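You operate a simulated robot arm through the tools that you are given. There is no shell and no other tool. Be economical: measure what you need, move in short steps, check, and stop when the job is done.

Carry out the task below with a simulated two-armed robot. There is one attempt and no reset: what you move stays moved.

## Task
Put one of the white cartons from the counter on top of the black amplifier there. Put the 4 mm purple carton from the counter on the blue bay and the 10 mm purple carton in the small carton. The order is free. Set down upright: purple carton.

The check looks at the end state, three seconds after you hand in, the way a careful person would. Anything else that was tipped, shoved, dropped, spilled or broken makes it a failure.

## Robot
Two 7-joint arms with fingered hands on one trunk, on a base that drives. Base frame: it is fixed to the floor where the robot stands at the start and does not move with it; the origin is under the middle of the robot, x ahead of it, y to its left, z up; the surface under the hand at the start is at about z = 944. Lengths are in mm, angles in degrees, forces in N, time in s.
The left shoulder is at the start at [20, 208, 1348], the right one opposite. Places, roughly: blue bay [-100, -5000, 800]; small carton (25x18 cm) [720, -5040, 800]. Payload 5 kg a hand.
The tool frame of a hand sits at the grasp point between the pads (the TCP): z along the fingers, y along the line on which they close. The tips reach 48 mm beyond it. Largest opening 160 mm; the body of the gripper starts 56 mm behind the TCP. The gripper is a hand of 4 fingers: y runs from the thumb to the fingers, the wrist lies at [-26, -142, -252] in the tool frame, and closing takes about 1.5 s.
Orientation is told as [roll, pitch, yaw] about the base's x, y, z axes, in that order, counted from this pose: with the fingers straight down and the wrist toward the robot, the tool's x, y and z point along [0, 1, 0], [1, 0, 0] and [0, 0, -1] of the base frame.

## Interface
- The arms move only by the tool drive_tool. It takes "left_targets", "right_targets" or both (then of equal length, played together; a hand with none holds still); each is a list that holds one entry, the list of rows, each a list of 6 numbers: the turn, a rotation vector about the base's x, y, z in units of 45 degrees (1.0 is 45 degrees), then the shift along the base's x, y, z in units of 100 mm (1.0 is 100 mm). In form: [[[wx, wy, wz, dx, dy, dz], ...]]. A call has 1 to 10 rows; each row is the pose to reach, as a shift and turn from the pose commanded when the call began. "left_gripper" and "right_gripper" are, for a hand that has rows, the closure, from 0 (fully open) to 1 (shut), set as the call begins (left out, the last holds). A call with a number of a shift or a turn outside -1 to 1 is refused whole. A row lasts 0.2 s, in which the tool goes at most 50 mm and 8.6 degrees; a call with a longer step from one row to the next is refused whole, and so is a gripper value outside its range. Where a pose cannot be reached the arm comes as near as it can. A force on the tool above 40 N (or 10 N above the force at the start of the call, whichever is more), or a blocked arm, ends the call early, and 0.2 s more pass. Each finger travels about 108 mm/s and halts on what it meets, pressing with about 32 N; the grip force reading is that of the motor and also rises with nothing between the fingers. The clock runs only during rows and for 0.2 s after the last one: add rows that repeat a pose to give the fingers time. It gives the time, the measured TCP pose, the force on the tool (base axes), the opening and the grip force at its end, in the units of the frame above (readings bear some noise), with the torque about the TCP (base axes, N m) and any sound that the robot's microphone picked up.
- Cameras (640 x 400 px; columns grow to the right, rows downward): "scene" is now at [78.3, 37.3, 1533.4]; the picture's right is [0.44, -0.90, -0.00], its down [-0.62, -0.30, -0.73] and it looks along [0.65, 0.32, -0.69] (base axes); focal length 266 px, centre (320, 200). "left" rides on the left gripper at [-87, -133, -189] in its tool frame; the picture's right is [-0.83, -0.26, 0.49], its down [0.51, -0.71, 0.49] and it looks along [0.22, 0.66, 0.72] (tool axes); focal length 238 px, centre (320, 200). "right" rides on the right gripper at [87, -133, -189] in its tool frame; the picture's right is [-0.83, 0.26, -0.49], its down [-0.51, -0.71, 0.49] and it looks along [-0.22, 0.66, 0.72] (tool axes); focal length 238 px, centre (320, 200). There is no depth. A picture from a camera that has moved, and an enlarged one, comes with that camera's place and axes in the base frame and with its lens. The place of the scene camera against the robot may be out by one fixed shift of up to 18 mm in any direction.
- capture(camera): a new picture of that camera. The clock stands still meanwhile.
- move_column(by): slides the trunk up (or, below 0, down) by that many mm; the arms and the scene camera ride with it, the base frame stays. It gives what a move gives, with no picture.
- drive_base(legs): drives the robot by 1 to 6 legs, each [ahead, left, turn to the left] in mm, mm and degrees, along the robot's own axes; the way and the turn of a leg run together, so that a leg with both is an arc; at most 1500 mm and 180 degrees a leg. The arms and the cameras ride along, it lands a little off, and it stops where it bumps. It gives what a move gives.
- move_fingers(index, middle, ring, thumb_bend, thumb_turn, hand): sets how far each is bent, from 0 (flat) to 1 (curled in); at 0.3 the hand is open as for a grip, at 0.7 the pads meet at the TCP. One left out holds its place. A second passes; each finger stops where it meets its share of the squeeze, and holds until it gets a number again. A gripper value or a shape takes the hand back. It gives what a move gives, with no picture; readings hold the bend of each and the force on the fingers (four entries, about 0 where the hand has none), thumb and palm. thumb_turn goes from beside the hand (0) to across from the fingers (1), as for a grip.
- set_grasp(shape, hand): the hand has 4 fingers and takes this shape, open, in about a second: jaw (thumb against the fingers, like two jaws); tri (thumb and two fingers); tip (a fingertip pinch); poke (one finger out to press); point (the index stretched); flat (the hand flat); cup (the hand cupped); fist (a fist). The gripper value then closes the fingers along that shape, each until it touches; the sizes above hold for jaw. It gives what a move gives, with no picture.
- turn_head(pan, tilt): turns the head with the scene camera to pan (to the left, within 86 degrees either way) and tilt (down, from -29 to 69), counted from straight ahead of the robot. It gives what a move gives.
- inspect(camera, box): a new picture of the part [left, top, right, bottom] of that camera's present view, enlarged. The clock stands still meanwhile.
- hand_in(): hands the job in; it is judged then, once.

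Work in short steps. Places have to be worked out from the pictures, the camera data and where the tool is seen: move nearer, look again, correct. Check each grasp and each placing, and mend what went wrong. You have 165 turns and 122 pictures in all, those below and enlarged ones among them. Open the grippers and draw the arms clear of the work before you hand the job in, unless the task says otherwise; then end with one line.

The tools are called after "Request:" by a JSON object that holds its "op" and its "data". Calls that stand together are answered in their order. drive_tool: Moves the arms, as the interface text tells. Its arguments: {"type":"object","properties":{"left_targets":{"type":"array","items":{"type":"array","items":{"type":"array","items":{"type":"number"}}}},"left_gripper":{"type":"number"},"right_targets":{"type":"array","items":{"type":"array","items":{"type":"array","items":{"type":"number"}}}},"right_gripper":{"type":"number"}},"required":[]} The other tools are called the same way: move_column (by) slides the trunk up or down; set_grasp (shape, hand) gives the hand a shape; move_fingers (index, middle, ring, thumb_bend, thumb_turn, hand) moves the fingers one by one; drive_base (legs) drives the base; turn_head (pan, tilt) turns the head that bears the scene camera; capture (camera) takes a picture; inspect (camera, box) takes an enlarged picture of a part of a camera's view; hand_in () hands the job in.

At the start:

```text
time: 0.0
left_ee_pos: [563.7, 360.0, 1194.7]
left_orientation: [0.1, 0.0, 0.0]
left_ft_force: [0.4, -0.3, 0.3]
left_wrist_torque: [0.01, 0.01, 0.01]
left_gripper_width: 159.4
left_gripper_force: 0.2
left_shape: jaw
left_bend: [0.3, 0.3, 0.3, 0.3, 0.98]
left_finger forces: [0.0, 0.0, 0.0, 0.0, 0.0, 0.0]
right_ee_pos: [593.0, -88.1, 1236.2]
right_orientation: [0.0, 0.0, 0.1]
right_ft_force: [0.3, 0.3, -1.1]
right_wrist_torque: [-0.01, 0.0, 0.0]
right_gripper_width: 159.6
right_gripper_force: 0.0
right_shape: jaw
right_bend: [0.3, 0.3, 0.3, 0.3, 0.98]
right_finger forces: [0.1, 0.0, 0.0, 0.1, 0.0, 0.0]
trunk travel left (down, up): [-350.0, 340.0]
robot x, y, heading: [0.3, -1.1, 0.0]
head pan, tilt: [26.2, 43.3]
```

scene: 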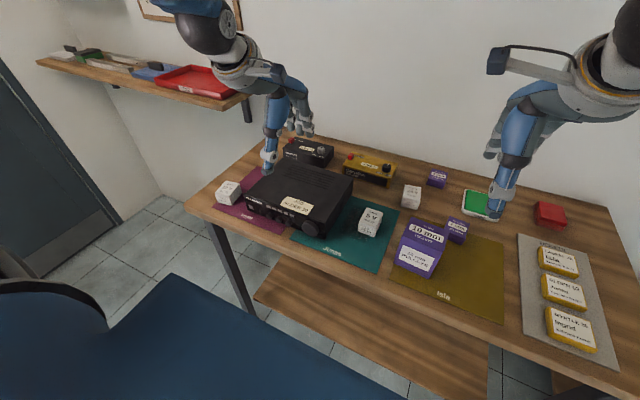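
right: 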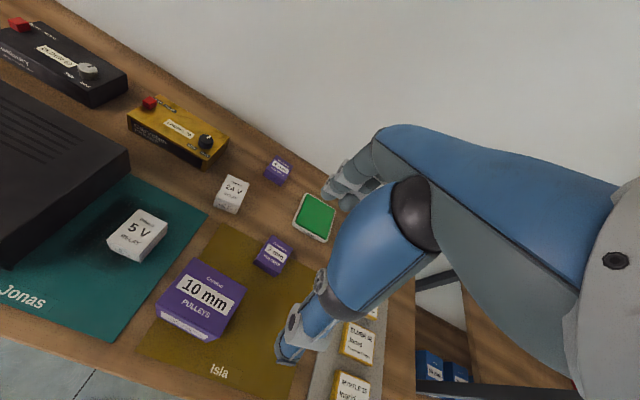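
left: 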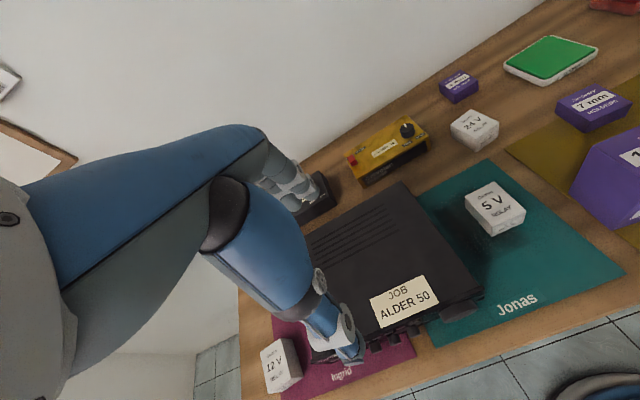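

I'll take enlarged looks at the counter first to identify cartons and sizes.

Request:
{"op": "inspect", "data": {"camera": "scene", "box": [200, 120, 420, 260]}}

Request:
{"op": "inspect", "data": {"camera": "scene", "box": [370, 150, 620, 310]}}

Request:
{"op": "inspect", "data": {"camera": "right", "box": [80, 130, 340, 350]}}

```text
2.86 times, centred on (310, 190) of scene
camera zoom: at [78.3, 37.3, 1533.4], right [0.44, -0.9, 0.0], down [-0.62, -0.3, -0.73], along [0.65, 0.32, -0.69], focal length 761 px, centre (349, 229)
```

zoom: 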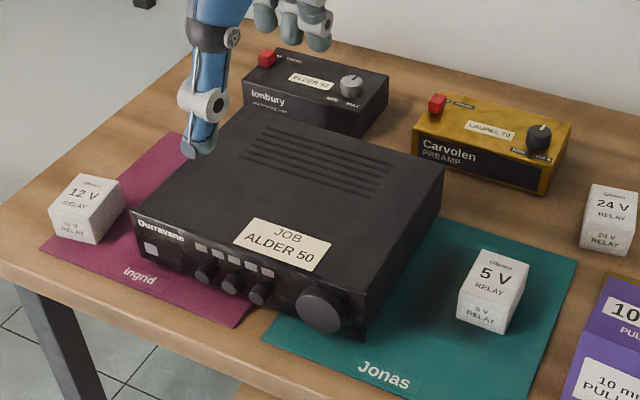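

```text
2.50 times, centred on (495, 230) of scene
camera zoom: at [78.3, 37.3, 1533.4], right [0.44, -0.9, 0.0], down [-0.62, -0.3, -0.73], along [0.65, 0.32, -0.69], focal length 666 px, centre (-118, 125)
```

zoom: 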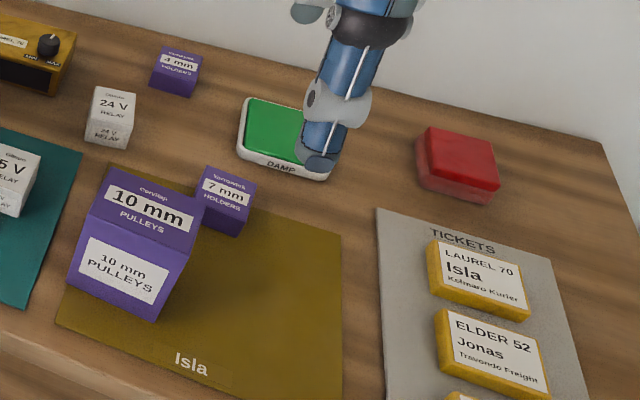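

```text
1.82 times, centred on (210, 240) of right
camera zoom: at [460.4, -2.2, 1424.9], right [0.26, -0.83, 0.49], down [-0.71, -0.51, -0.49], along [0.66, -0.22, -0.72], focal length 433 px, centre (520, 127)
```

zoom: 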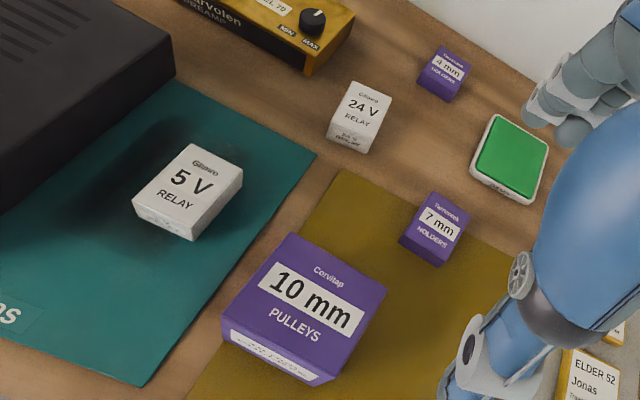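

Checking which black unit is the amplifier.

Request:
{"op": "inspect", "data": {"camera": "scene", "box": [270, 130, 345, 177]}}

Request:
{"op": "inspect", "data": {"camera": "scene", "box": [240, 185, 330, 241]}}

Request:
{"op": "inspect", "data": {"camera": "scene", "box": [510, 220, 640, 370]}}

```text
8.51 times, centred on (308, 154) of scene
camera zoom: at [78.3, 37.3, 1533.4], right [0.44, -0.9, 0.0], down [-0.62, -0.3, -0.73], along [0.65, 0.32, -0.69], focal length 2267 px, centre (426, 596)
```

zoom: 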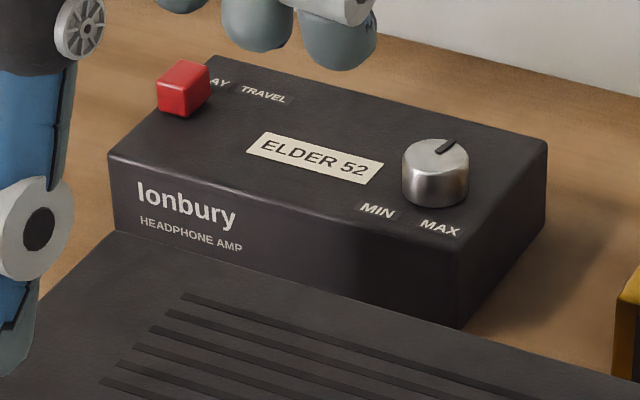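

```text
7.11 times, centred on (285, 213) of scene
camera zoom: at [78.3, 37.3, 1533.4], right [0.44, -0.9, 0.0], down [-0.62, -0.3, -0.73], along [0.65, 0.32, -0.69], focal length 1894 px, centre (569, 108)
```

zoom: 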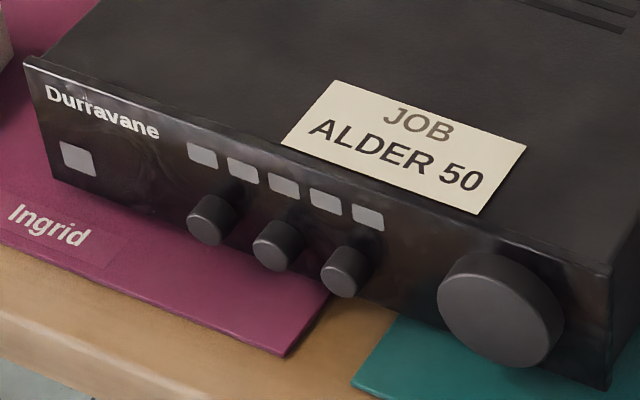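

```text
2.67 times, centred on (575, 295) of scene
camera zoom: at [78.3, 37.3, 1533.4], right [0.44, -0.9, 0.0], down [-0.62, -0.3, -0.73], along [0.65, 0.32, -0.69], focal length 710 px, centre (-360, -53)
```

zoom: 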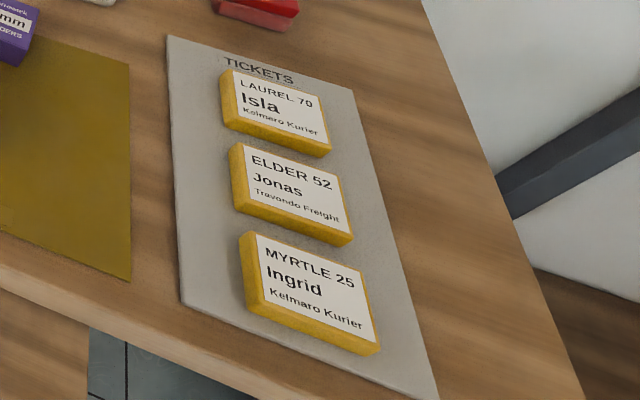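

The large Durravane unit is the amplifier, and I'll use the 24 V carton, which stands at about (750, 50) on bare counter. I move the left hand toward it step by step and the right hand away.

Request:
{"op": "drive_tool", "data": {"left_targets": [[[0, 0, 0, 0.3, -0.33, 0], [0, 0, 0, 0.6, -0.66, 0], [0, 0, 0, 0.9, -1, 0]]], "right_targets": [[[0, 0, 0, 0, -0.33, 0], [0, 0, 0, 0, -0.66, 0], [0, 0, 0, 0, -1, 0]]]}}

Request:
{"op": "drive_tool", "data": {"left_targets": [[[0, 0, 0, 0.3, -0.33, 0], [0, 0, 0, 0.6, -0.66, 0], [0, 0, 0, 0.9, -1, 0]]], "right_targets": [[[0, 0, 0, 0, -0.33, 0], [0, 0, 0, 0, -0.66, 0], [0, 0, 0, 0, -1, 0]]]}}

Request:
{"op": "drive_tool", "data": {"left_targets": [[[0, 0, 0, 0, -0.33, 0], [0, 0, 0, 0, -0.66, 0], [0, 0, 0, 0, -1, -0.3]]]}}

Request:
{"op": "capture", "data": {"camera": "left"}}

Request:
{"op": "capture", "data": {"camera": "scene"}}

```text
time: 0.8
left_ee_pos: [653.7, 254.1, 1193.3]
left_orientation: [0.2, 0.1, 0.1]
left_ft_force: [1.0, -1.0, 0.0]
left_wrist_torque: [0.17, 0.06, 0.01]
left_gripper_width: 159.9
left_gripper_force: 0.0
left_shape: jaw
left_bend: [0.3, 0.3, 0.3, 0.3, 0.97]
left_finger forces: [0.0, 0.0, 0.0, 0.0, 0.0, 0.1]
right_ee_pos: [593.5, -188.7, 1233.9]
right_orientation: [0.1, 0.1, 0.1]
right_ft_force: [0.2, -1.3, -1.1]
right_wrist_torque: [0.22, 0.08, 0.08]
right_gripper_width: 160.0
right_gripper_force: 0.0
right_shape: jaw
right_bend: [0.3, 0.3, 0.3, 0.3, 0.97]
right_finger forces: [0.0, 0.0, 0.1, 0.0, 0.1, 0.0]
trunk travel left (down, up): [-350.0, 340.0]
robot x, y, heading: [0.9, -0.7, 0.2]
head pan, tilt: [26.2, 43.3]
```

```text
time: 1.6
left_ee_pos: [744.8, 157.2, 1195.0]
left_orientation: [0.1, 0.1, 0.0]
left_ft_force: [1.0, -1.5, -1.0]
left_wrist_torque: [0.13, 0.06, 0.02]
left_gripper_width: 160.0
left_gripper_force: 0.0
left_shape: jaw
left_bend: [0.3, 0.3, 0.3, 0.3, 0.97]
left_finger forces: [0.0, 0.0, 0.1, 0.0, 0.0, 0.0]
right_ee_pos: [594.6, -287.8, 1233.7]
right_orientation: [0.1, 0.1, 0.1]
right_ft_force: [0.6, -1.8, -1.4]
right_wrist_torque: [0.23, 0.06, 0.05]
right_gripper_width: 159.6
right_gripper_force: 0.2
right_shape: jaw
right_bend: [0.3, 0.3, 0.3, 0.3, 0.97]
right_finger forces: [0.0, 0.0, 0.0, 0.1, 0.0, 0.0]
trunk travel left (down, up): [-350.0, 340.0]
robot x, y, heading: [-0.7, 2.7, 0.3]
head pan, tilt: [26.2, 43.3]
```

```text
time: 2.4
left_ee_pos: [744.8, 57.0, 1164.6]
left_orientation: [0.0, 0.0, 0.1]
left_ft_force: [1.1, 0.6, 0.8]
left_wrist_torque: [0.04, 0.14, -0.01]
left_gripper_width: 159.7
left_gripper_force: 0.2
left_shape: jaw
left_bend: [0.3, 0.3, 0.3, 0.3, 0.97]
left_finger forces: [0.1, 0.1, 0.0, 0.1, 0.0, 0.0]
right_ee_pos: [594.0, -289.0, 1233.0]
right_orientation: [0.0, 0.1, 0.0]
right_ft_force: [0.5, -1.4, -1.2]
right_wrist_torque: [0.15, 0.04, 0.01]
right_gripper_width: 159.5
right_gripper_force: 0.0
right_shape: jaw
right_bend: [0.3, 0.3, 0.3, 0.3, 0.97]
right_finger forces: [0.1, 0.0, 0.1, 0.0, 0.0, 0.0]
trunk travel left (down, up): [-350.0, 340.0]
robot x, y, heading: [4.8, 3.7, 0.0]
head pan, tilt: [26.2, 43.3]
```

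```text
112 pictures are left
camera left: at [613.8, -31.0, 1353.1], right [-0.26, -0.83, -0.49], down [-0.71, 0.51, -0.49], along [0.66, 0.22, -0.72], focal length 238 px, centre (320, 200)
```

left: 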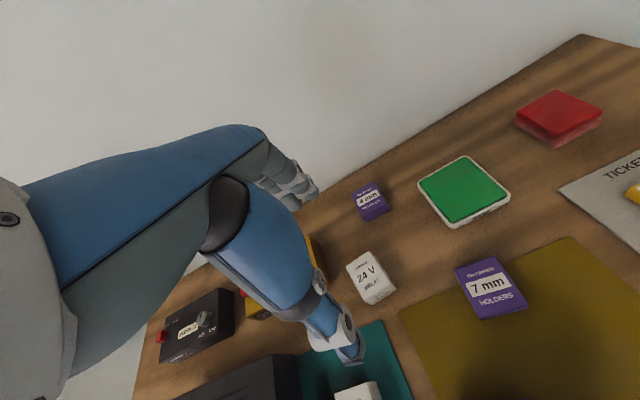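

```text
111 pictures are left
camera scene: at [79.8, 35.5, 1533.2], right [0.44, -0.9, 0.0], down [-0.62, -0.3, -0.73], along [0.65, 0.32, -0.69], focal length 266 px, centre (320, 200)
```

scene: 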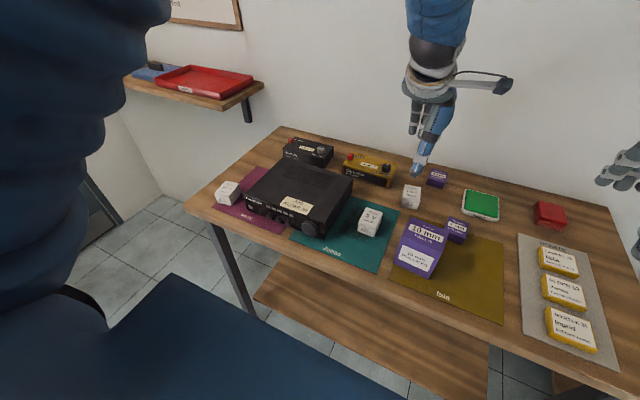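

The carton shows at about (748, 44). I enlarge to get its orientation and height.

Request:
{"op": "inspect", "data": {"camera": "left", "box": [320, 160, 440, 320]}}

```text
2.50 times, centred on (380, 240) of left
camera zoom: at [613.8, -31.0, 1353.1], right [-0.26, -0.83, -0.49], down [-0.71, 0.51, -0.49], along [0.66, 0.22, -0.72], focal length 596 px, centre (170, 100)
```

zoom: 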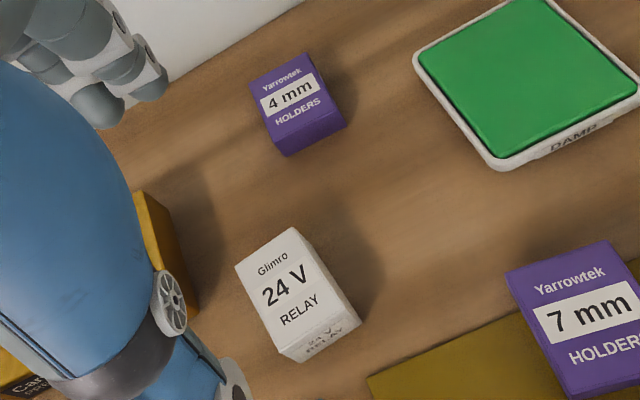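

Carton top is at about z 984, footprint ~62×45, centre (761, 53). I descend part way with a narrower opening and look.

Request:
{"op": "drive_tool", "data": {"left_targets": [[[0, 0, 0.05, 0.1, -0.03, -0.4], [0, 0, 0.1, 0.16, -0.05, -0.8], [0, 0, 0.1, 0.16, -0.05, -1.0], [0, 0, 0.1, 0.16, -0.05, -1.0]]], "left_gripper": 0.28}}

Request:
{"op": "capture", "data": {"camera": "left"}}

Request:
{"op": "inspect", "data": {"camera": "scene", "box": [360, 130, 480, 230]}}

```text
time: 3.4
left_ee_pos: [758.8, 53.7, 1062.8]
left_orientation: [0.0, -0.1, 4.5]
left_ft_force: [0.5, -0.2, 0.0]
left_wrist_torque: [0.03, 0.03, -0.01]
left_gripper_width: 115.3
left_gripper_force: 0.1
left_shape: jaw
left_bend: [0.27, 0.37, 0.34, 0.57, 0.99]
left_finger forces: [0.0, 0.0, 0.0, 0.1, 0.0, 0.0]
right_ee_pos: [592.3, -288.2, 1234.2]
right_orientation: [0.0, -0.1, 0.0]
right_ft_force: [-0.2, 0.2, -0.4]
right_wrist_torque: [0.02, 0.0, 0.01]
right_gripper_width: 159.8
right_gripper_force: 0.1
right_shape: jaw
right_bend: [0.3, 0.3, 0.3, 0.3, 0.97]
right_finger forces: [0.0, 0.0, 0.0, 0.1, 0.0, 0.0]
trunk travel left (down, up): [-350.0, 340.0]
robot x, y, heading: [-2.1, 2.0, -0.2]
head pan, tilt: [26.2, 43.3]
```

```text
109 pictures are left
camera left: at [635.3, -43.6, 1251.8], right [-0.19, -0.85, -0.49], down [-0.75, 0.45, -0.49], along [0.64, 0.27, -0.72], focal length 238 px, centre (320, 200)
```

left: 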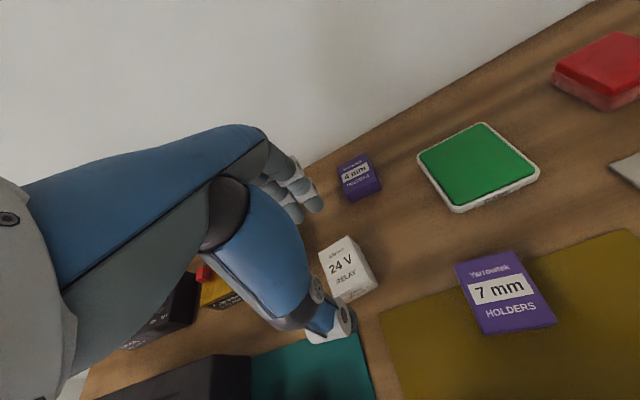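

```text
4.00 times, centred on (420, 180) of scene
camera zoom: at [78.5, 36.6, 1533.4], right [0.44, -0.9, 0.0], down [-0.62, -0.3, -0.73], along [0.65, 0.32, -0.69], focal length 1065 px, centre (-80, 280)
```

zoom: 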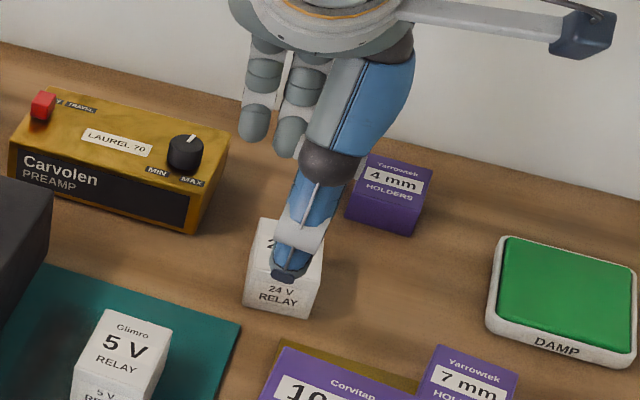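

Fine-check the carton position from this nearer view.

Request:
{"op": "inspect", "data": {"camera": "left", "box": [260, 170, 420, 350]}}

```text
2.22 times, centred on (340, 260) of left
camera zoom: at [635.3, -43.6, 1251.8], right [-0.19, -0.85, -0.49], down [-0.75, 0.45, -0.49], along [0.64, 0.27, -0.72], focal length 530 px, centre (276, 67)
```

zoom: 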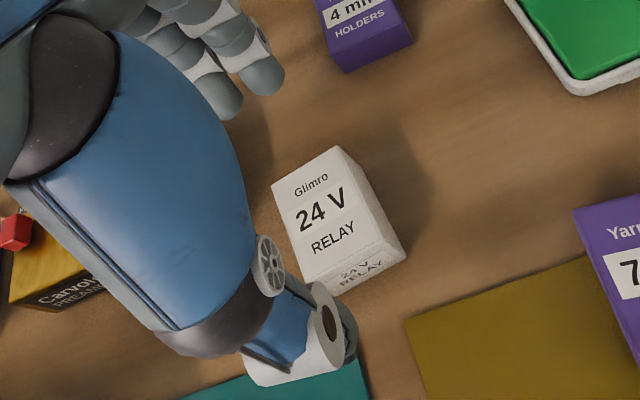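

Carton centre (760.6, 51.4), yaw about 8°. Descend to TCP z≈1000 and close.

Request:
{"op": "drive_tool", "data": {"left_targets": [[[0, 0, 0.08, 0.02, -0.02, -0.3], [0, 0, 0.08, 0.02, -0.02, -0.5], [0, 0, 0.08, 0.02, -0.02, -0.63], [0, 0, 0.08, 0.02, -0.02, -0.63]]]}}

Request:
{"op": "capture", "data": {"camera": "left"}}

```text
time: 4.4
left_ee_pos: [761.9, 52.7, 999.3]
left_orientation: [0.0, -0.1, 8.1]
left_ft_force: [-1.0, -0.2, -0.2]
left_wrist_torque: [-0.02, -0.02, -0.01]
left_gripper_width: 115.2
left_gripper_force: 0.0
left_shape: jaw
left_bend: [0.27, 0.37, 0.34, 0.57, 0.99]
left_finger forces: [0.0, 0.0, 0.1, 0.0, 0.0, 0.1]
right_ee_pos: [593.0, -287.3, 1234.2]
right_orientation: [0.0, -0.1, 0.0]
right_ft_force: [-0.3, 0.5, 0.1]
right_wrist_torque: [-0.01, -0.01, 0.01]
right_gripper_width: 159.6
right_gripper_force: 0.0
right_shape: jaw
right_bend: [0.3, 0.3, 0.3, 0.3, 0.97]
right_finger forces: [0.0, 0.0, 0.0, 0.0, 0.0, 0.1]
trunk travel left (down, up): [-350.0, 340.0]
robot x, y, heading: [1.7, -0.5, -0.1]
head pan, tilt: [26.2, 43.3]
```

```text
106 pictures are left
camera left: at [643.2, -51.6, 1188.9], right [-0.14, -0.86, -0.49], down [-0.77, 0.4, -0.49], along [0.62, 0.31, -0.72], focal length 238 px, centre (320, 200)
```

left: 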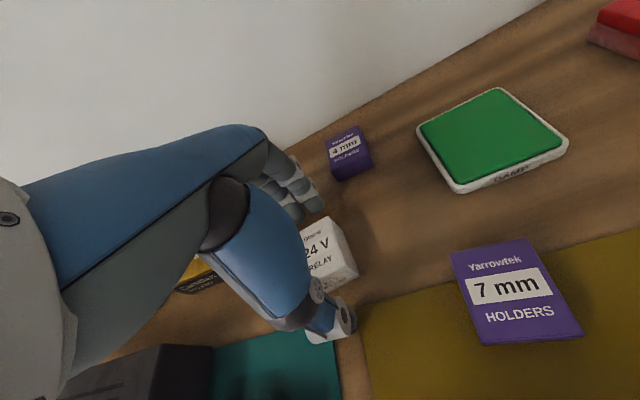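

Fingers straddle the carton; close.

Request:
{"op": "drive_tool", "data": {"left_targets": [[[0, 0, 0, 0, 0, 0], [0, 0, 0, 0, 0, 0], [0, 0, 0, 0, 0, 0], [0, 0, 0, 0, 0, 0], [0, 0, 0, 0, 0, 0], [0, 0, 0, 0, 0, 0], [0, 0, 0, 0, 0, 0]]], "left_gripper": 1}}

Request:
{"op": "capture", "data": {"camera": "left"}}

```text
time: 6.0
left_ee_pos: [761.1, 52.3, 1000.0]
left_orientation: [0.0, 0.0, 8.1]
left_ft_force: [0.1, 0.2, 1.1]
left_wrist_torque: [0.02, 0.02, -0.03]
left_gripper_width: 59.5
left_gripper_force: 31.6
left_shape: jaw
left_bend: [0.74, 0.5, 0.52, 0.73, 1.0]
left_finger forces: [17.6, 9.9, 0.0, 0.0, 27.5, 0.1]
right_ee_pos: [594.2, -288.1, 1234.7]
right_orientation: [-0.1, -0.1, 0.0]
right_ft_force: [0.4, -0.3, -0.3]
right_wrist_torque: [0.04, -0.03, 0.0]
right_gripper_width: 159.6
right_gripper_force: 0.0
right_shape: jaw
right_bend: [0.3, 0.3, 0.3, 0.3, 0.97]
right_finger forces: [0.0, 0.0, 0.1, 0.0, 0.0, 0.0]
trunk travel left (down, up): [-350.0, 340.0]
robot x, y, heading: [3.6, 1.9, 0.1]
head pan, tilt: [26.2, 43.3]
```

```text
105 pictures are left
camera left: at [643.4, -51.5, 1188.8], right [-0.14, -0.86, -0.49], down [-0.77, 0.4, -0.49], along [0.62, 0.31, -0.72], focal length 238 px, centre (320, 200)
```

left: 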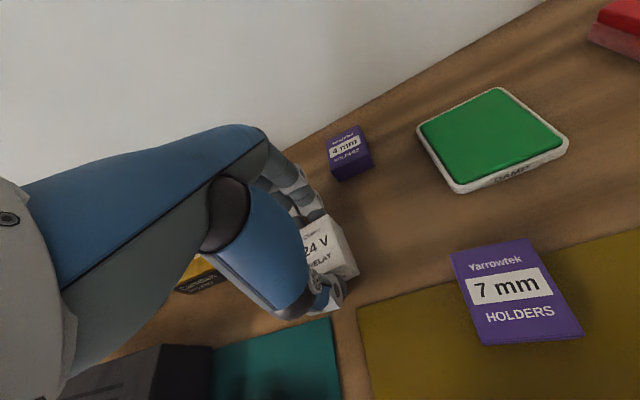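

Held (width 59.5, 31 N). Lift by 150 mm, and look.

Request:
{"op": "drive_tool", "data": {"left_targets": [[[0, 0, 0, 0, 0, 0.1], [0, 0, 0, 0, 0, 0.4], [0, 0, 0, 0, 0, 0.8], [0, 0, 0, 0, 0, 1]]]}}

Request:
{"op": "drive_tool", "data": {"left_targets": [[[0, 0, 0, -0.2, 0.3, 0.35], [0, 0, 0, -0.5, 0.6, 0.7], [0, 0, -0.1, -0.8, 1, 0.9]]]}}

Request:
{"op": "capture", "data": {"camera": "scene"}}

Request:
{"op": "capture", "data": {"camera": "left"}}

```text
time: 7.0
left_ee_pos: [759.8, 51.6, 1100.5]
left_orientation: [0.0, 0.1, 8.1]
left_ft_force: [-0.6, -0.7, -0.1]
left_wrist_torque: [0.01, -0.07, -0.03]
left_gripper_width: 59.6
left_gripper_force: 32.4
left_shape: jaw
left_bend: [0.74, 0.5, 0.52, 0.73, 1.0]
left_finger forces: [17.6, 9.9, 0.0, 0.1, 27.5, 0.0]
right_ee_pos: [592.9, -288.0, 1234.1]
right_orientation: [0.0, 0.0, 0.0]
right_ft_force: [1.1, 0.6, 0.6]
right_wrist_torque: [0.03, 0.0, 0.05]
right_gripper_width: 159.6
right_gripper_force: 0.0
right_shape: jaw
right_bend: [0.3, 0.3, 0.3, 0.3, 0.97]
right_finger forces: [0.1, 0.1, 0.1, 0.0, 0.0, 0.0]
trunk travel left (down, up): [-350.0, 340.0]
robot x, y, heading: [-1.6, 2.2, -0.0]
head pan, tilt: [26.2, 43.3]
```

```text
refused: row 1 steps farther than a row can; nothing moved
```

```text
104 pictures are left
camera scene: at [78.5, 36.9, 1533.3], right [0.44, -0.9, 0.0], down [-0.62, -0.3, -0.73], along [0.65, 0.32, -0.69], focal length 266 px, centre (320, 200)
```

scene: 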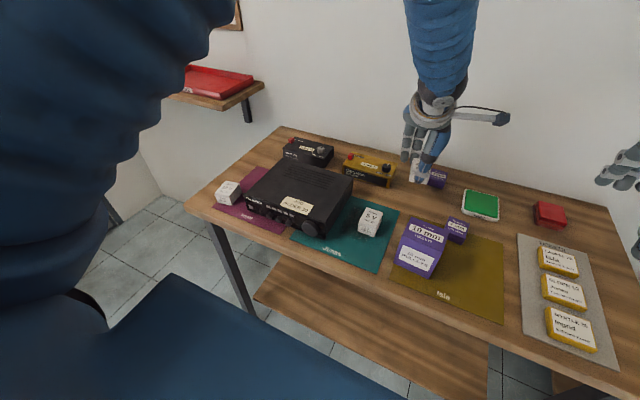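

```text
103 pictures are left
camera left: at [642.4, -53.5, 1289.4], right [-0.14, -0.86, -0.49], down [-0.77, 0.4, -0.49], along [0.62, 0.31, -0.72], focal length 238 px, centre (320, 200)
```

left: 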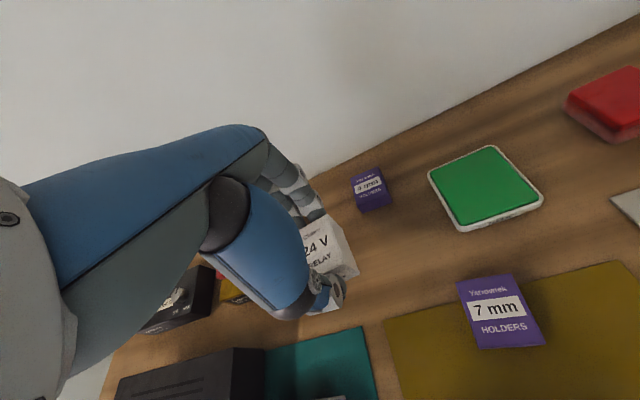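

Held and level. The amp spans roughly x 497–715, y 235–485, top ≈1012; I'll set it at about (587, 300). Move up and over.

Request:
{"op": "drive_tool", "data": {"left_targets": [[[0, 0, 0, -0.15, 0.15, 0.3], [0, 0, 0, -0.35, 0.4, 0.6], [0, 0, 0, -0.6, 0.75, 0.6], [0, 0, 0, -0.8, 1, 0.6]]]}}

Request:
{"op": "drive_tool", "data": {"left_targets": [[[0, 0, 0, -0.3, 0.35, 0], [0, 0, -0.1, -0.6, 0.7, 0], [0, 0, -0.18, -0.93, 1, 0]]]}}

Request:
{"op": "drive_tool", "data": {"left_targets": [[[0, 0, 0, 0, 0.25, 0], [0, 0, 0, 0, 0.48, -0.2], [0, 0, 0, 0, 0.48, -0.5], [0, 0, 0, 0, 0.48, -0.5]]]}}

Request:
{"op": "capture", "data": {"camera": "scene"}}

Request:
{"op": "capture", "data": {"camera": "left"}}

```text
time: 8.0
left_ee_pos: [680.0, 151.2, 1161.8]
left_orientation: [0.0, 0.0, 8.1]
left_ft_force: [-0.9, 0.2, -1.4]
left_wrist_torque: [0.02, -0.03, 0.01]
left_gripper_width: 59.7
left_gripper_force: 31.9
left_shape: jaw
left_bend: [0.74, 0.5, 0.52, 0.73, 1.0]
left_finger forces: [17.5, 10.1, 0.0, 0.0, 27.7, 0.1]
right_ee_pos: [591.1, -286.0, 1235.1]
right_orientation: [0.0, 0.1, 0.0]
right_ft_force: [0.2, -0.8, 0.7]
right_wrist_torque: [-0.04, -0.07, -0.04]
right_gripper_width: 159.7
right_gripper_force: 0.0
right_shape: jaw
right_bend: [0.3, 0.3, 0.3, 0.3, 0.97]
right_finger forces: [0.0, 0.0, 0.0, 0.1, 0.0, 0.1]
trunk travel left (down, up): [-350.0, 340.0]
robot x, y, heading: [0.4, -4.0, 0.0]
head pan, tilt: [26.2, 43.3]
```

```text
time: 8.8
left_ee_pos: [586.9, 251.2, 1162.2]
left_orientation: [-0.1, 0.0, -0.2]
left_ft_force: [-0.7, 0.3, 0.0]
left_wrist_torque: [-0.03, -0.11, 0.0]
left_gripper_width: 59.6
left_gripper_force: 31.3
left_shape: jaw
left_bend: [0.74, 0.5, 0.52, 0.73, 1.0]
left_finger forces: [17.5, 10.0, 0.0, 0.1, 27.5, 0.1]
right_ee_pos: [591.6, -287.1, 1235.1]
right_orientation: [-0.1, -0.1, 0.0]
right_ft_force: [-0.3, 0.4, 1.1]
right_wrist_torque: [-0.05, -0.11, -0.01]
right_gripper_width: 159.5
right_gripper_force: 0.1
right_shape: jaw
right_bend: [0.3, 0.3, 0.3, 0.3, 0.97]
right_finger forces: [0.0, 0.0, 0.0, 0.1, 0.1, 0.0]
trunk travel left (down, up): [-350.0, 340.0]
robot x, y, heading: [0.6, -2.8, -0.0]
head pan, tilt: [26.2, 43.3]
```

```text
time: 9.8
left_ee_pos: [586.5, 299.7, 1111.5]
left_orientation: [0.0, 0.0, 0.1]
left_ft_force: [-0.7, 0.1, 0.0]
left_wrist_torque: [-0.09, -0.04, 0.0]
left_gripper_width: 59.4
left_gripper_force: 31.6
left_shape: jaw
left_bend: [0.74, 0.5, 0.52, 0.73, 1.0]
left_finger forces: [17.5, 10.0, 0.1, 0.0, 27.4, 0.0]
right_ee_pos: [592.9, -284.7, 1235.6]
right_orientation: [0.0, -0.1, 0.0]
right_ft_force: [-0.9, 1.0, 0.3]
right_wrist_torque: [-0.08, -0.07, -0.02]
right_gripper_width: 159.7
right_gripper_force: 0.1
right_shape: jaw
right_bend: [0.3, 0.3, 0.3, 0.3, 0.97]
right_finger forces: [0.1, 0.0, 0.0, 0.0, 0.1, 0.0]
trunk travel left (down, up): [-350.0, 340.0]
robot x, y, heading: [-1.6, -3.7, -0.0]
head pan, tilt: [26.2, 43.3]
```

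```text
102 pictures are left
camera scene: at [76.9, 38.2, 1533.5], right [0.44, -0.9, 0.0], down [-0.61, -0.3, -0.73], along [0.65, 0.32, -0.69], focal length 266 px, centre (320, 200)
```

scene: 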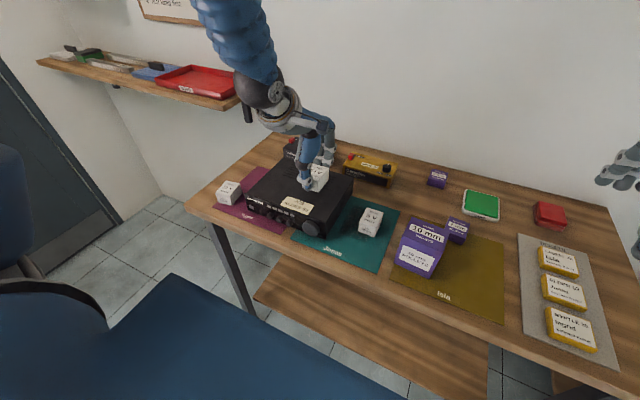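

```text
101 pictures are left
camera left: at [455.9, 213.7, 1300.1], right [-0.26, -0.83, -0.49], down [-0.71, 0.51, -0.49], along [0.66, 0.22, -0.72], focal length 238 px, centre (320, 200)
```

left: 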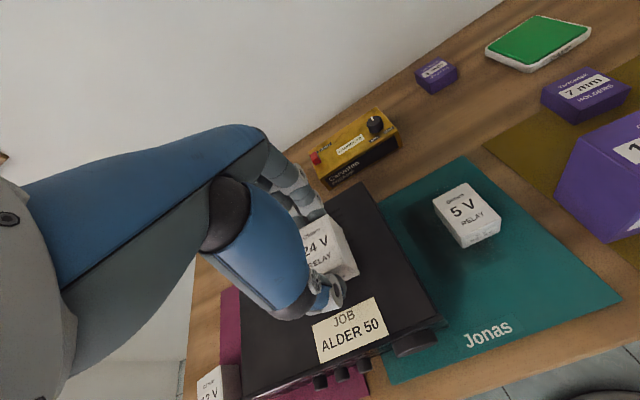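

Carton is over the amp. Shift 20 mm further in and descend slowly until contact.

Request:
{"op": "drive_tool", "data": {"left_targets": [[[0, 0, 0, 0, 0.2, -0.1], [0, 0, 0, 0, 0.2, -0.2], [0, 0, 0, 0, 0.2, -0.27], [0, 0, 0, 0, 0.2, -0.32], [0, 0, 0, 0, 0.2, -0.36], [0, 0, 0, 0, 0.2, -0.4], [0, 0, 0, 0, 0.2, -0.44], [0, 0, 0, 0, 0.2, -0.48], [0, 0, 0, 0, 0.2, -0.52]]]}}

Request:
{"op": "capture", "data": {"camera": "left"}}

```text
time: 11.3
left_ee_pos: [591.7, 320.2, 1076.4]
left_orientation: [-0.1, -0.8, 0.1]
left_ft_force: [-7.2, 0.3, 26.0]
left_wrist_torque: [0.13, 0.56, 0.04]
left_gripper_width: 61.8
left_gripper_force: 31.8
left_shape: jaw
left_bend: [0.74, 0.5, 0.52, 0.73, 1.0]
left_finger forces: [17.7, 10.3, 0.0, 0.0, 35.8, 0.0]
right_ee_pos: [590.8, -287.5, 1235.8]
right_orientation: [0.0, -0.1, 0.1]
right_ft_force: [-0.3, -0.3, -0.6]
right_wrist_torque: [0.02, 0.03, -0.01]
right_gripper_width: 159.6
right_gripper_force: 0.0
right_shape: jaw
right_bend: [0.3, 0.3, 0.3, 0.3, 0.97]
right_finger forces: [0.1, 0.0, 0.0, 0.1, 0.0, 0.1]
trunk travel left (down, up): [-350.0, 340.0]
robot x, y, heading: [-0.6, -1.9, 0.0]
head pan, tilt: [26.2, 43.3]
stopped in row 7 (left hand): the force on the tool passed its limit at 45 N (the readings are from after the stop); the commanded pose is now the measured one
```

```text
100 pictures are left
camera left: at [458.2, 232.9, 1263.0], right [-0.25, -0.83, -0.49], down [-0.7, 0.5, -0.5], along [0.66, 0.22, -0.71], focal length 238 px, centre (320, 200)
```

left: 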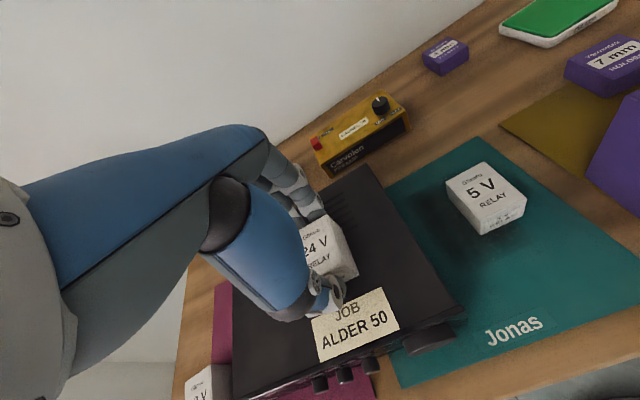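

Contact at TCP 1076 (amp top ≈1018). Relieve the press by a couple mm and open slightly.

Request:
{"op": "drive_tool", "data": {"left_targets": [[[0, 0, 0, -0.03, 0, 0.02], [0, 0, 0, -0.03, 0, 0.02], [0, 0, 0, -0.03, 0, 0.02]]]}}

Request:
{"op": "drive_tool", "data": {"left_targets": [[[0, 0, 0, 0, 0, 0], [0, 0, 0, 0, 0, 0], [0, 0, 0, 0, 0, 0], [0, 0, 0, 0, 0, 0], [0, 0, 0, 0, 0, 0]]], "left_gripper": 0.35}}

Request:
{"op": "capture", "data": {"camera": "left"}}

Request:
{"op": "inspect", "data": {"camera": "scene", "box": [220, 120, 400, 250]}}

```text
time: 12.1
left_ee_pos: [588.8, 320.4, 1077.0]
left_orientation: [0.1, -0.6, 0.1]
left_ft_force: [4.9, 0.8, 15.8]
left_wrist_torque: [0.01, -0.4, 0.02]
left_gripper_width: 61.5
left_gripper_force: 31.3
left_shape: jaw
left_bend: [0.74, 0.5, 0.52, 0.74, 1.0]
left_finger forces: [21.3, 12.7, 0.0, 0.1, 28.6, 0.0]
right_ee_pos: [592.2, -286.8, 1235.0]
right_orientation: [0.0, -0.1, 0.0]
right_ft_force: [-0.1, -0.7, 0.0]
right_wrist_torque: [-0.01, 0.0, 0.0]
right_gripper_width: 159.5
right_gripper_force: 0.1
right_shape: jaw
right_bend: [0.3, 0.3, 0.3, 0.3, 0.97]
right_finger forces: [0.0, 0.0, 0.0, 0.1, 0.0, 0.0]
trunk travel left (down, up): [-350.0, 340.0]
robot x, y, heading: [-0.1, -2.1, 0.3]
head pan, tilt: [26.2, 43.3]
```

```text
time: 13.3
left_ee_pos: [589.1, 320.1, 1075.2]
left_orientation: [0.1, -0.5, 0.1]
left_ft_force: [-1.0, -0.9, -0.9]
left_wrist_torque: [0.03, -0.03, -0.01]
left_gripper_width: 103.8
left_gripper_force: 0.0
left_shape: jaw
left_bend: [0.73, 0.39, 0.36, 0.62, 1.0]
left_finger forces: [0.0, 0.1, 0.0, 0.1, 0.0, 0.0]
right_ee_pos: [592.5, -287.6, 1235.4]
right_orientation: [0.0, 0.0, 0.0]
right_ft_force: [-1.0, -0.9, -0.5]
right_wrist_torque: [0.0, -0.03, 0.03]
right_gripper_width: 159.6
right_gripper_force: 0.2
right_shape: jaw
right_bend: [0.3, 0.3, 0.3, 0.3, 0.97]
right_finger forces: [0.0, 0.0, 0.0, 0.0, 0.0, 0.0]
trunk travel left (down, up): [-350.0, 340.0]
robot x, y, heading: [0.9, -0.0, -0.3]
head pan, tilt: [26.2, 43.3]
```

```text
99 pictures are left
camera left: at [456.0, 233.2, 1263.1], right [-0.25, -0.83, -0.49], down [-0.71, 0.5, -0.5], along [0.66, 0.22, -0.72], focal length 238 px, centre (320, 200)
```

left: 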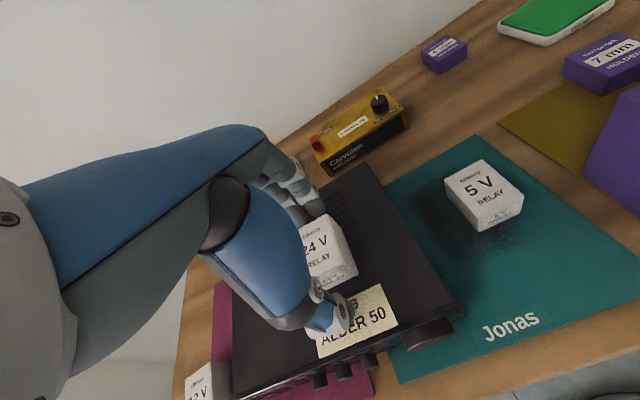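

```text
3.08 times, centred on (310, 185) of scene
camera zoom: at [78.0, 37.1, 1533.4], right [0.44, -0.9, 0.0], down [-0.62, -0.3, -0.73], along [0.65, 0.32, -0.69], focal length 820 px, centre (351, 246)
```

zoom: 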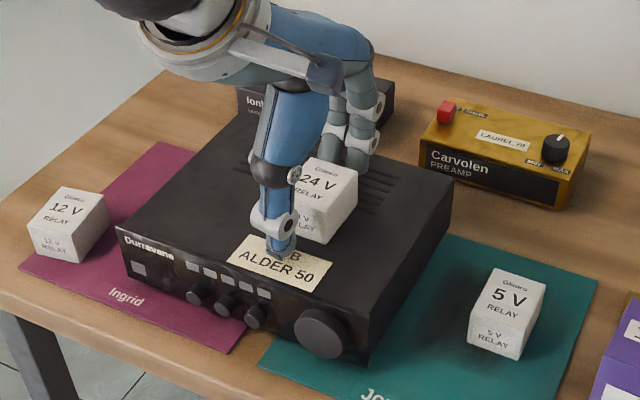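

Placed upright on the amp and released. Raise the left hand straight up.

Request:
{"op": "drive_tool", "data": {"left_targets": [[[0, 0, 0, 0, 0, 0.2], [0, 0, 0, 0, 0, 0.6], [0, 0, 0, 0, 0, 1]]], "left_gripper": 0.28}}

Request:
{"op": "drive_tool", "data": {"left_targets": [[[0, 0, 0, 0.3, -0.35, 0], [0, 0, 0, 0.6, -0.7, 0], [0, 0, 0, 0.9, -1, 0]]]}}

Request:
{"op": "inspect", "data": {"camera": "scene", "box": [220, 120, 400, 250]}}

Request:
{"op": "drive_tool", "data": {"left_targets": [[[0, 0, 0, 0.3, -0.35, 0], [0, 0, 0, 0.6, -0.7, 0], [0, 0, 0, 0.9, -1, 0]]]}}

Request:
{"op": "drive_tool", "data": {"left_targets": [[[0, 0, 0, 0.3, -0.35, 0], [0, 0, 0, 0.6, -0.7, 0], [0, 0, 0, 0.9, -1, 0]]]}}

Request:
{"op": "capture", "data": {"camera": "left"}}

```text
time: 14.1
left_ee_pos: [587.7, 320.2, 1176.1]
left_orientation: [0.0, -0.5, 0.0]
left_ft_force: [-1.2, -0.1, 0.1]
left_wrist_torque: [0.01, -0.14, 0.02]
left_gripper_width: 115.3
left_gripper_force: 0.0
left_shape: jaw
left_bend: [0.27, 0.37, 0.34, 0.58, 0.99]
left_finger forces: [0.1, 0.0, 0.0, 0.0, 0.1, 0.0]
right_ee_pos: [591.3, -286.8, 1234.6]
right_orientation: [0.0, 0.0, 0.0]
right_ft_force: [-1.0, 0.0, -0.5]
right_wrist_torque: [0.02, -0.05, -0.03]
right_gripper_width: 159.4
right_gripper_force: 0.1
right_shape: jaw
right_bend: [0.3, 0.3, 0.3, 0.3, 0.97]
right_finger forces: [0.0, 0.1, 0.0, 0.0, 0.0, 0.0]
trunk travel left (down, up): [-350.0, 340.0]
robot x, y, heading: [-0.2, 1.0, -0.1]
head pan, tilt: [26.2, 43.3]
```

```text
time: 14.9
left_ee_pos: [678.5, 220.0, 1172.5]
left_orientation: [0.0, -0.3, 0.3]
left_ft_force: [0.4, -0.5, -1.2]
left_wrist_torque: [0.02, 0.06, 0.02]
left_gripper_width: 115.2
left_gripper_force: 0.2
left_shape: jaw
left_bend: [0.27, 0.37, 0.34, 0.57, 0.99]
left_finger forces: [0.0, 0.1, 0.1, 0.1, 0.1, 0.0]
right_ee_pos: [594.1, -288.7, 1233.1]
right_orientation: [0.0, 0.1, 0.1]
right_ft_force: [0.8, -1.0, -1.1]
right_wrist_torque: [0.08, 0.04, 0.04]
right_gripper_width: 159.6
right_gripper_force: 0.1
right_shape: jaw
right_bend: [0.3, 0.3, 0.3, 0.3, 0.97]
right_finger forces: [0.1, 0.0, 0.0, 0.1, 0.0, 0.0]
trunk travel left (down, up): [-350.0, 340.0]
robot x, y, heading: [1.7, 1.8, 0.1]
head pan, tilt: [26.2, 43.3]
```

```text
3.08 times, centred on (310, 185) of scene
camera zoom: at [79.7, 35.8, 1533.3], right [0.44, -0.9, 0.0], down [-0.62, -0.3, -0.73], along [0.65, 0.32, -0.69], focal length 820 px, centre (351, 246)
```

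zoom: 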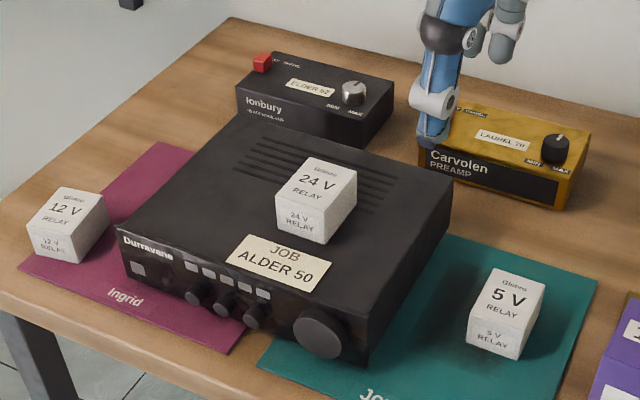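

```text
time: 15.7
left_ee_pos: [770.3, 118.9, 1173.4]
left_orientation: [0.1, -0.5, 0.0]
left_ft_force: [0.3, 0.4, -1.3]
left_wrist_torque: [0.03, 0.06, -0.05]
left_gripper_width: 115.0
left_gripper_force: 0.0
left_shape: jaw
left_bend: [0.27, 0.37, 0.34, 0.57, 0.99]
left_finger forces: [0.0, 0.0, 0.0, 0.0, 0.0, 0.0]
right_ee_pos: [594.5, -288.3, 1234.4]
right_orientation: [0.0, 0.1, 0.1]
right_ft_force: [1.6, -0.8, -1.1]
right_wrist_torque: [0.08, 0.05, 0.01]
right_gripper_width: 159.5
right_gripper_force: 0.1
right_shape: jaw
right_bend: [0.3, 0.3, 0.3, 0.3, 0.97]
right_finger forces: [0.0, 0.0, 0.0, 0.0, 0.0, 0.0]
trunk travel left (down, up): [-350.0, 340.0]
robot x, y, heading: [-0.0, 1.4, 0.1]
head pan, tilt: [26.2, 43.3]
```

```text
time: 16.5
left_ee_pos: [861.7, 19.6, 1174.6]
left_orientation: [-0.1, -0.4, 0.1]
left_ft_force: [0.3, -0.4, -0.1]
left_wrist_torque: [0.02, 0.03, 0.0]
left_gripper_width: 115.0
left_gripper_force: 0.1
left_shape: jaw
left_bend: [0.27, 0.37, 0.34, 0.57, 0.99]
left_finger forces: [0.0, 0.0, 0.0, 0.1, 0.0, 0.0]
right_ee_pos: [593.5, -287.7, 1232.7]
right_orientation: [0.0, 0.1, 0.1]
right_ft_force: [0.6, -0.8, -1.4]
right_wrist_torque: [0.05, 0.1, 0.02]
right_gripper_width: 159.4
right_gripper_force: 0.1
right_shape: jaw
right_bend: [0.3, 0.3, 0.3, 0.3, 0.97]
right_finger forces: [0.0, 0.0, 0.1, 0.0, 0.0, 0.0]
trunk travel left (down, up): [-350.0, 340.0]
robot x, y, heading: [1.9, 0.2, 0.0]
head pan, tilt: [26.2, 43.3]
```

```text
96 pictures are left
camera left: at [729.2, -68.3, 1362.8], right [-0.25, -0.83, -0.49], down [-0.71, 0.5, -0.49], along [0.66, 0.22, -0.72], focal length 238 px, centre (320, 200)
```

left: 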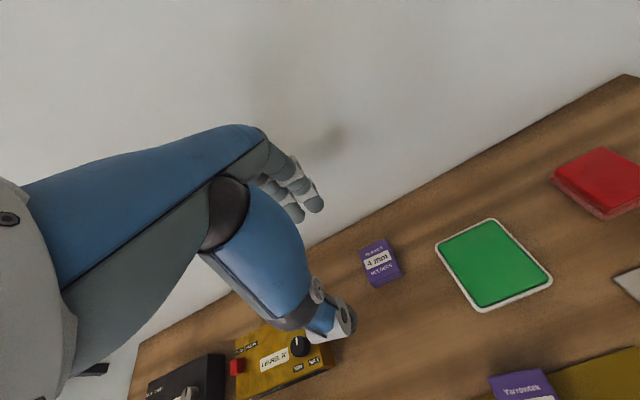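

24 V carton sits nicely. Now enlarge the 4 mm carton for its pose.

Request:
{"op": "inspect", "data": {"camera": "left", "box": [330, 210, 430, 310]}}

```text
4.00 times, centred on (380, 260) of left
camera zoom: at [729.2, -68.3, 1362.8], right [-0.25, -0.83, -0.49], down [-0.71, 0.5, -0.49], along [0.66, 0.22, -0.72], focal length 953 px, centre (80, -40)
```

zoom: 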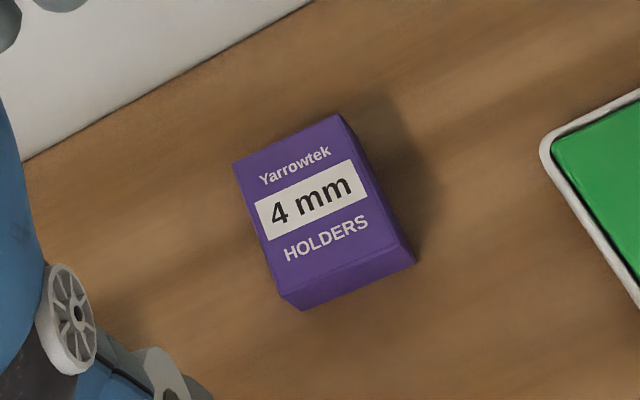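

4 mm carton: about 62×52×30, centre near (897, -9), yaw ≈ -3°. Descend part way and recheck.

Request:
{"op": "drive_tool", "data": {"left_targets": [[[0, 0, 0, 0.15, -0.15, -0.3], [0, 0.01, -0.06, 0.33, -0.28, -0.65], [0, 0.01, -0.06, 0.33, -0.28, -1.0], [0, 0.01, -0.06, 0.33, -0.28, -1.0]]]}}

Request:
{"op": "inspect", "data": {"camera": "left", "box": [260, 160, 440, 340]}}

```text
time: 17.5
left_ee_pos: [891.7, -6.0, 1074.6]
left_orientation: [-0.1, 0.0, -2.7]
left_ft_force: [0.0, 0.4, -0.7]
left_wrist_torque: [-0.01, 0.02, 0.01]
left_gripper_width: 114.9
left_gripper_force: 0.1
left_shape: jaw
left_bend: [0.27, 0.37, 0.34, 0.57, 0.99]
left_finger forces: [0.0, 0.0, 0.0, 0.0, 0.1, 0.0]
right_ee_pos: [593.5, -286.7, 1235.4]
right_orientation: [0.0, 0.0, -0.1]
right_ft_force: [0.9, 0.0, -0.4]
right_wrist_torque: [0.01, -0.02, -0.03]
right_gripper_width: 159.7
right_gripper_force: 0.1
right_shape: jaw
right_bend: [0.3, 0.3, 0.3, 0.3, 0.97]
right_finger forces: [0.0, 0.0, 0.0, 0.0, 0.0, 0.0]
trunk travel left (down, up): [-350.0, 340.0]
robot x, y, heading: [-0.8, 1.8, 0.0]
head pan, tilt: [26.2, 43.3]
```

```text
2.22 times, centred on (350, 250) of left
camera zoom: at [756.9, -87.2, 1263.4], right [-0.3, -0.82, -0.49], down [-0.69, 0.54, -0.49], along [0.66, 0.19, -0.72], focal length 530 px, centre (253, 89)
```

zoom: 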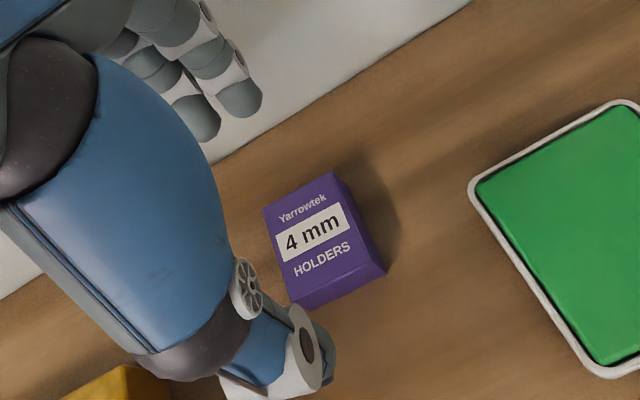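

Centre (897, -9.5) confirmed. Descend to TCP ≈997 and close.

Request:
{"op": "drive_tool", "data": {"left_targets": [[[0, 0, 0, 0.05, -0.04, -0.4], [0, 0, 0, 0.05, -0.04, -0.65], [0, 0, 0, 0.05, -0.04, -0.78], [0, 0, 0, 0.05, -0.04, -0.78]]]}}

Request:
{"op": "drive_tool", "data": {"left_targets": [[[0, 0, 0, 0, 0, 0], [0, 0, 0, 0, 0, 0], [0, 0, 0, 0, 0, 0], [0, 0, 0, 0, 0, 0], [0, 0, 0, 0, 0, 0], [0, 0, 0, 0, 0, 0], [0, 0, 0, 0, 0, 0]]], "left_gripper": 1}}

Request:
{"op": "inspect", "data": {"camera": "left", "box": [260, 160, 440, 340]}}

```text
time: 18.5
left_ee_pos: [896.6, -10.6, 995.7]
left_orientation: [0.0, 0.1, -2.7]
left_ft_force: [-0.5, -0.1, 0.4]
left_wrist_torque: [0.02, -0.02, 0.0]
left_gripper_width: 114.9
left_gripper_force: 0.0
left_shape: jaw
left_bend: [0.27, 0.37, 0.34, 0.57, 0.99]
left_finger forces: [0.0, 0.1, 0.1, 0.1, 0.1, 0.1]
right_ee_pos: [593.3, -286.4, 1234.6]
right_orientation: [-0.1, 0.1, 0.0]
right_ft_force: [0.0, -0.1, 0.2]
right_wrist_torque: [-0.05, 0.01, -0.03]
right_gripper_width: 159.5
right_gripper_force: 0.1
right_shape: jaw
right_bend: [0.3, 0.3, 0.3, 0.3, 0.97]
right_finger forces: [0.0, 0.1, 0.0, 0.1, 0.0, 0.0]
trunk travel left (down, up): [-350.0, 340.0]
robot x, y, heading: [-3.8, -1.2, -0.1]
head pan, tilt: [26.2, 43.3]
```

```text
time: 20.1
left_ee_pos: [896.3, -10.3, 996.4]
left_orientation: [0.0, 0.1, -2.6]
left_ft_force: [-0.3, -0.6, -0.5]
left_wrist_torque: [0.0, 0.01, -0.02]
left_gripper_width: 59.7
left_gripper_force: 32.2
left_shape: jaw
left_bend: [0.74, 0.5, 0.52, 0.73, 1.0]
left_finger forces: [17.7, 9.6, 0.1, 0.0, 27.4, 0.1]
right_ee_pos: [592.8, -288.0, 1235.5]
right_orientation: [-0.1, 0.0, 0.0]
right_ft_force: [0.3, 0.2, 0.4]
right_wrist_torque: [-0.01, -0.01, 0.02]
right_gripper_width: 159.7
right_gripper_force: 0.1
right_shape: jaw
right_bend: [0.3, 0.3, 0.3, 0.3, 0.97]
right_finger forces: [0.1, 0.0, 0.1, 0.0, 0.1, 0.1]
trunk travel left (down, up): [-350.0, 340.0]
robot x, y, heading: [-3.2, -1.9, -0.0]
head pan, tilt: [26.2, 43.3]
```

```text
2.22 times, centred on (350, 250) of left
camera zoom: at [761.7, -91.4, 1184.7], right [-0.3, -0.82, -0.49], down [-0.69, 0.54, -0.49], along [0.67, 0.19, -0.72], focal length 530 px, centre (253, 89)
```

zoom: 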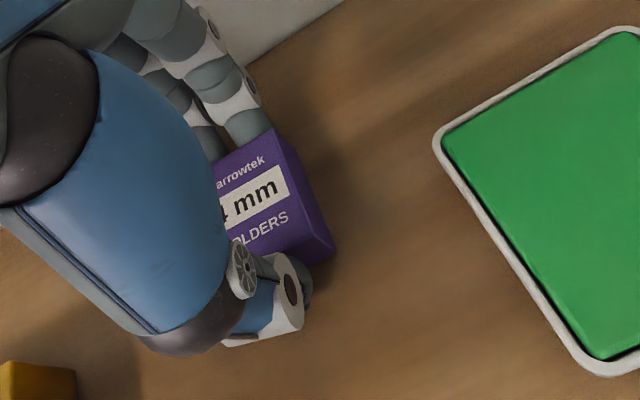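

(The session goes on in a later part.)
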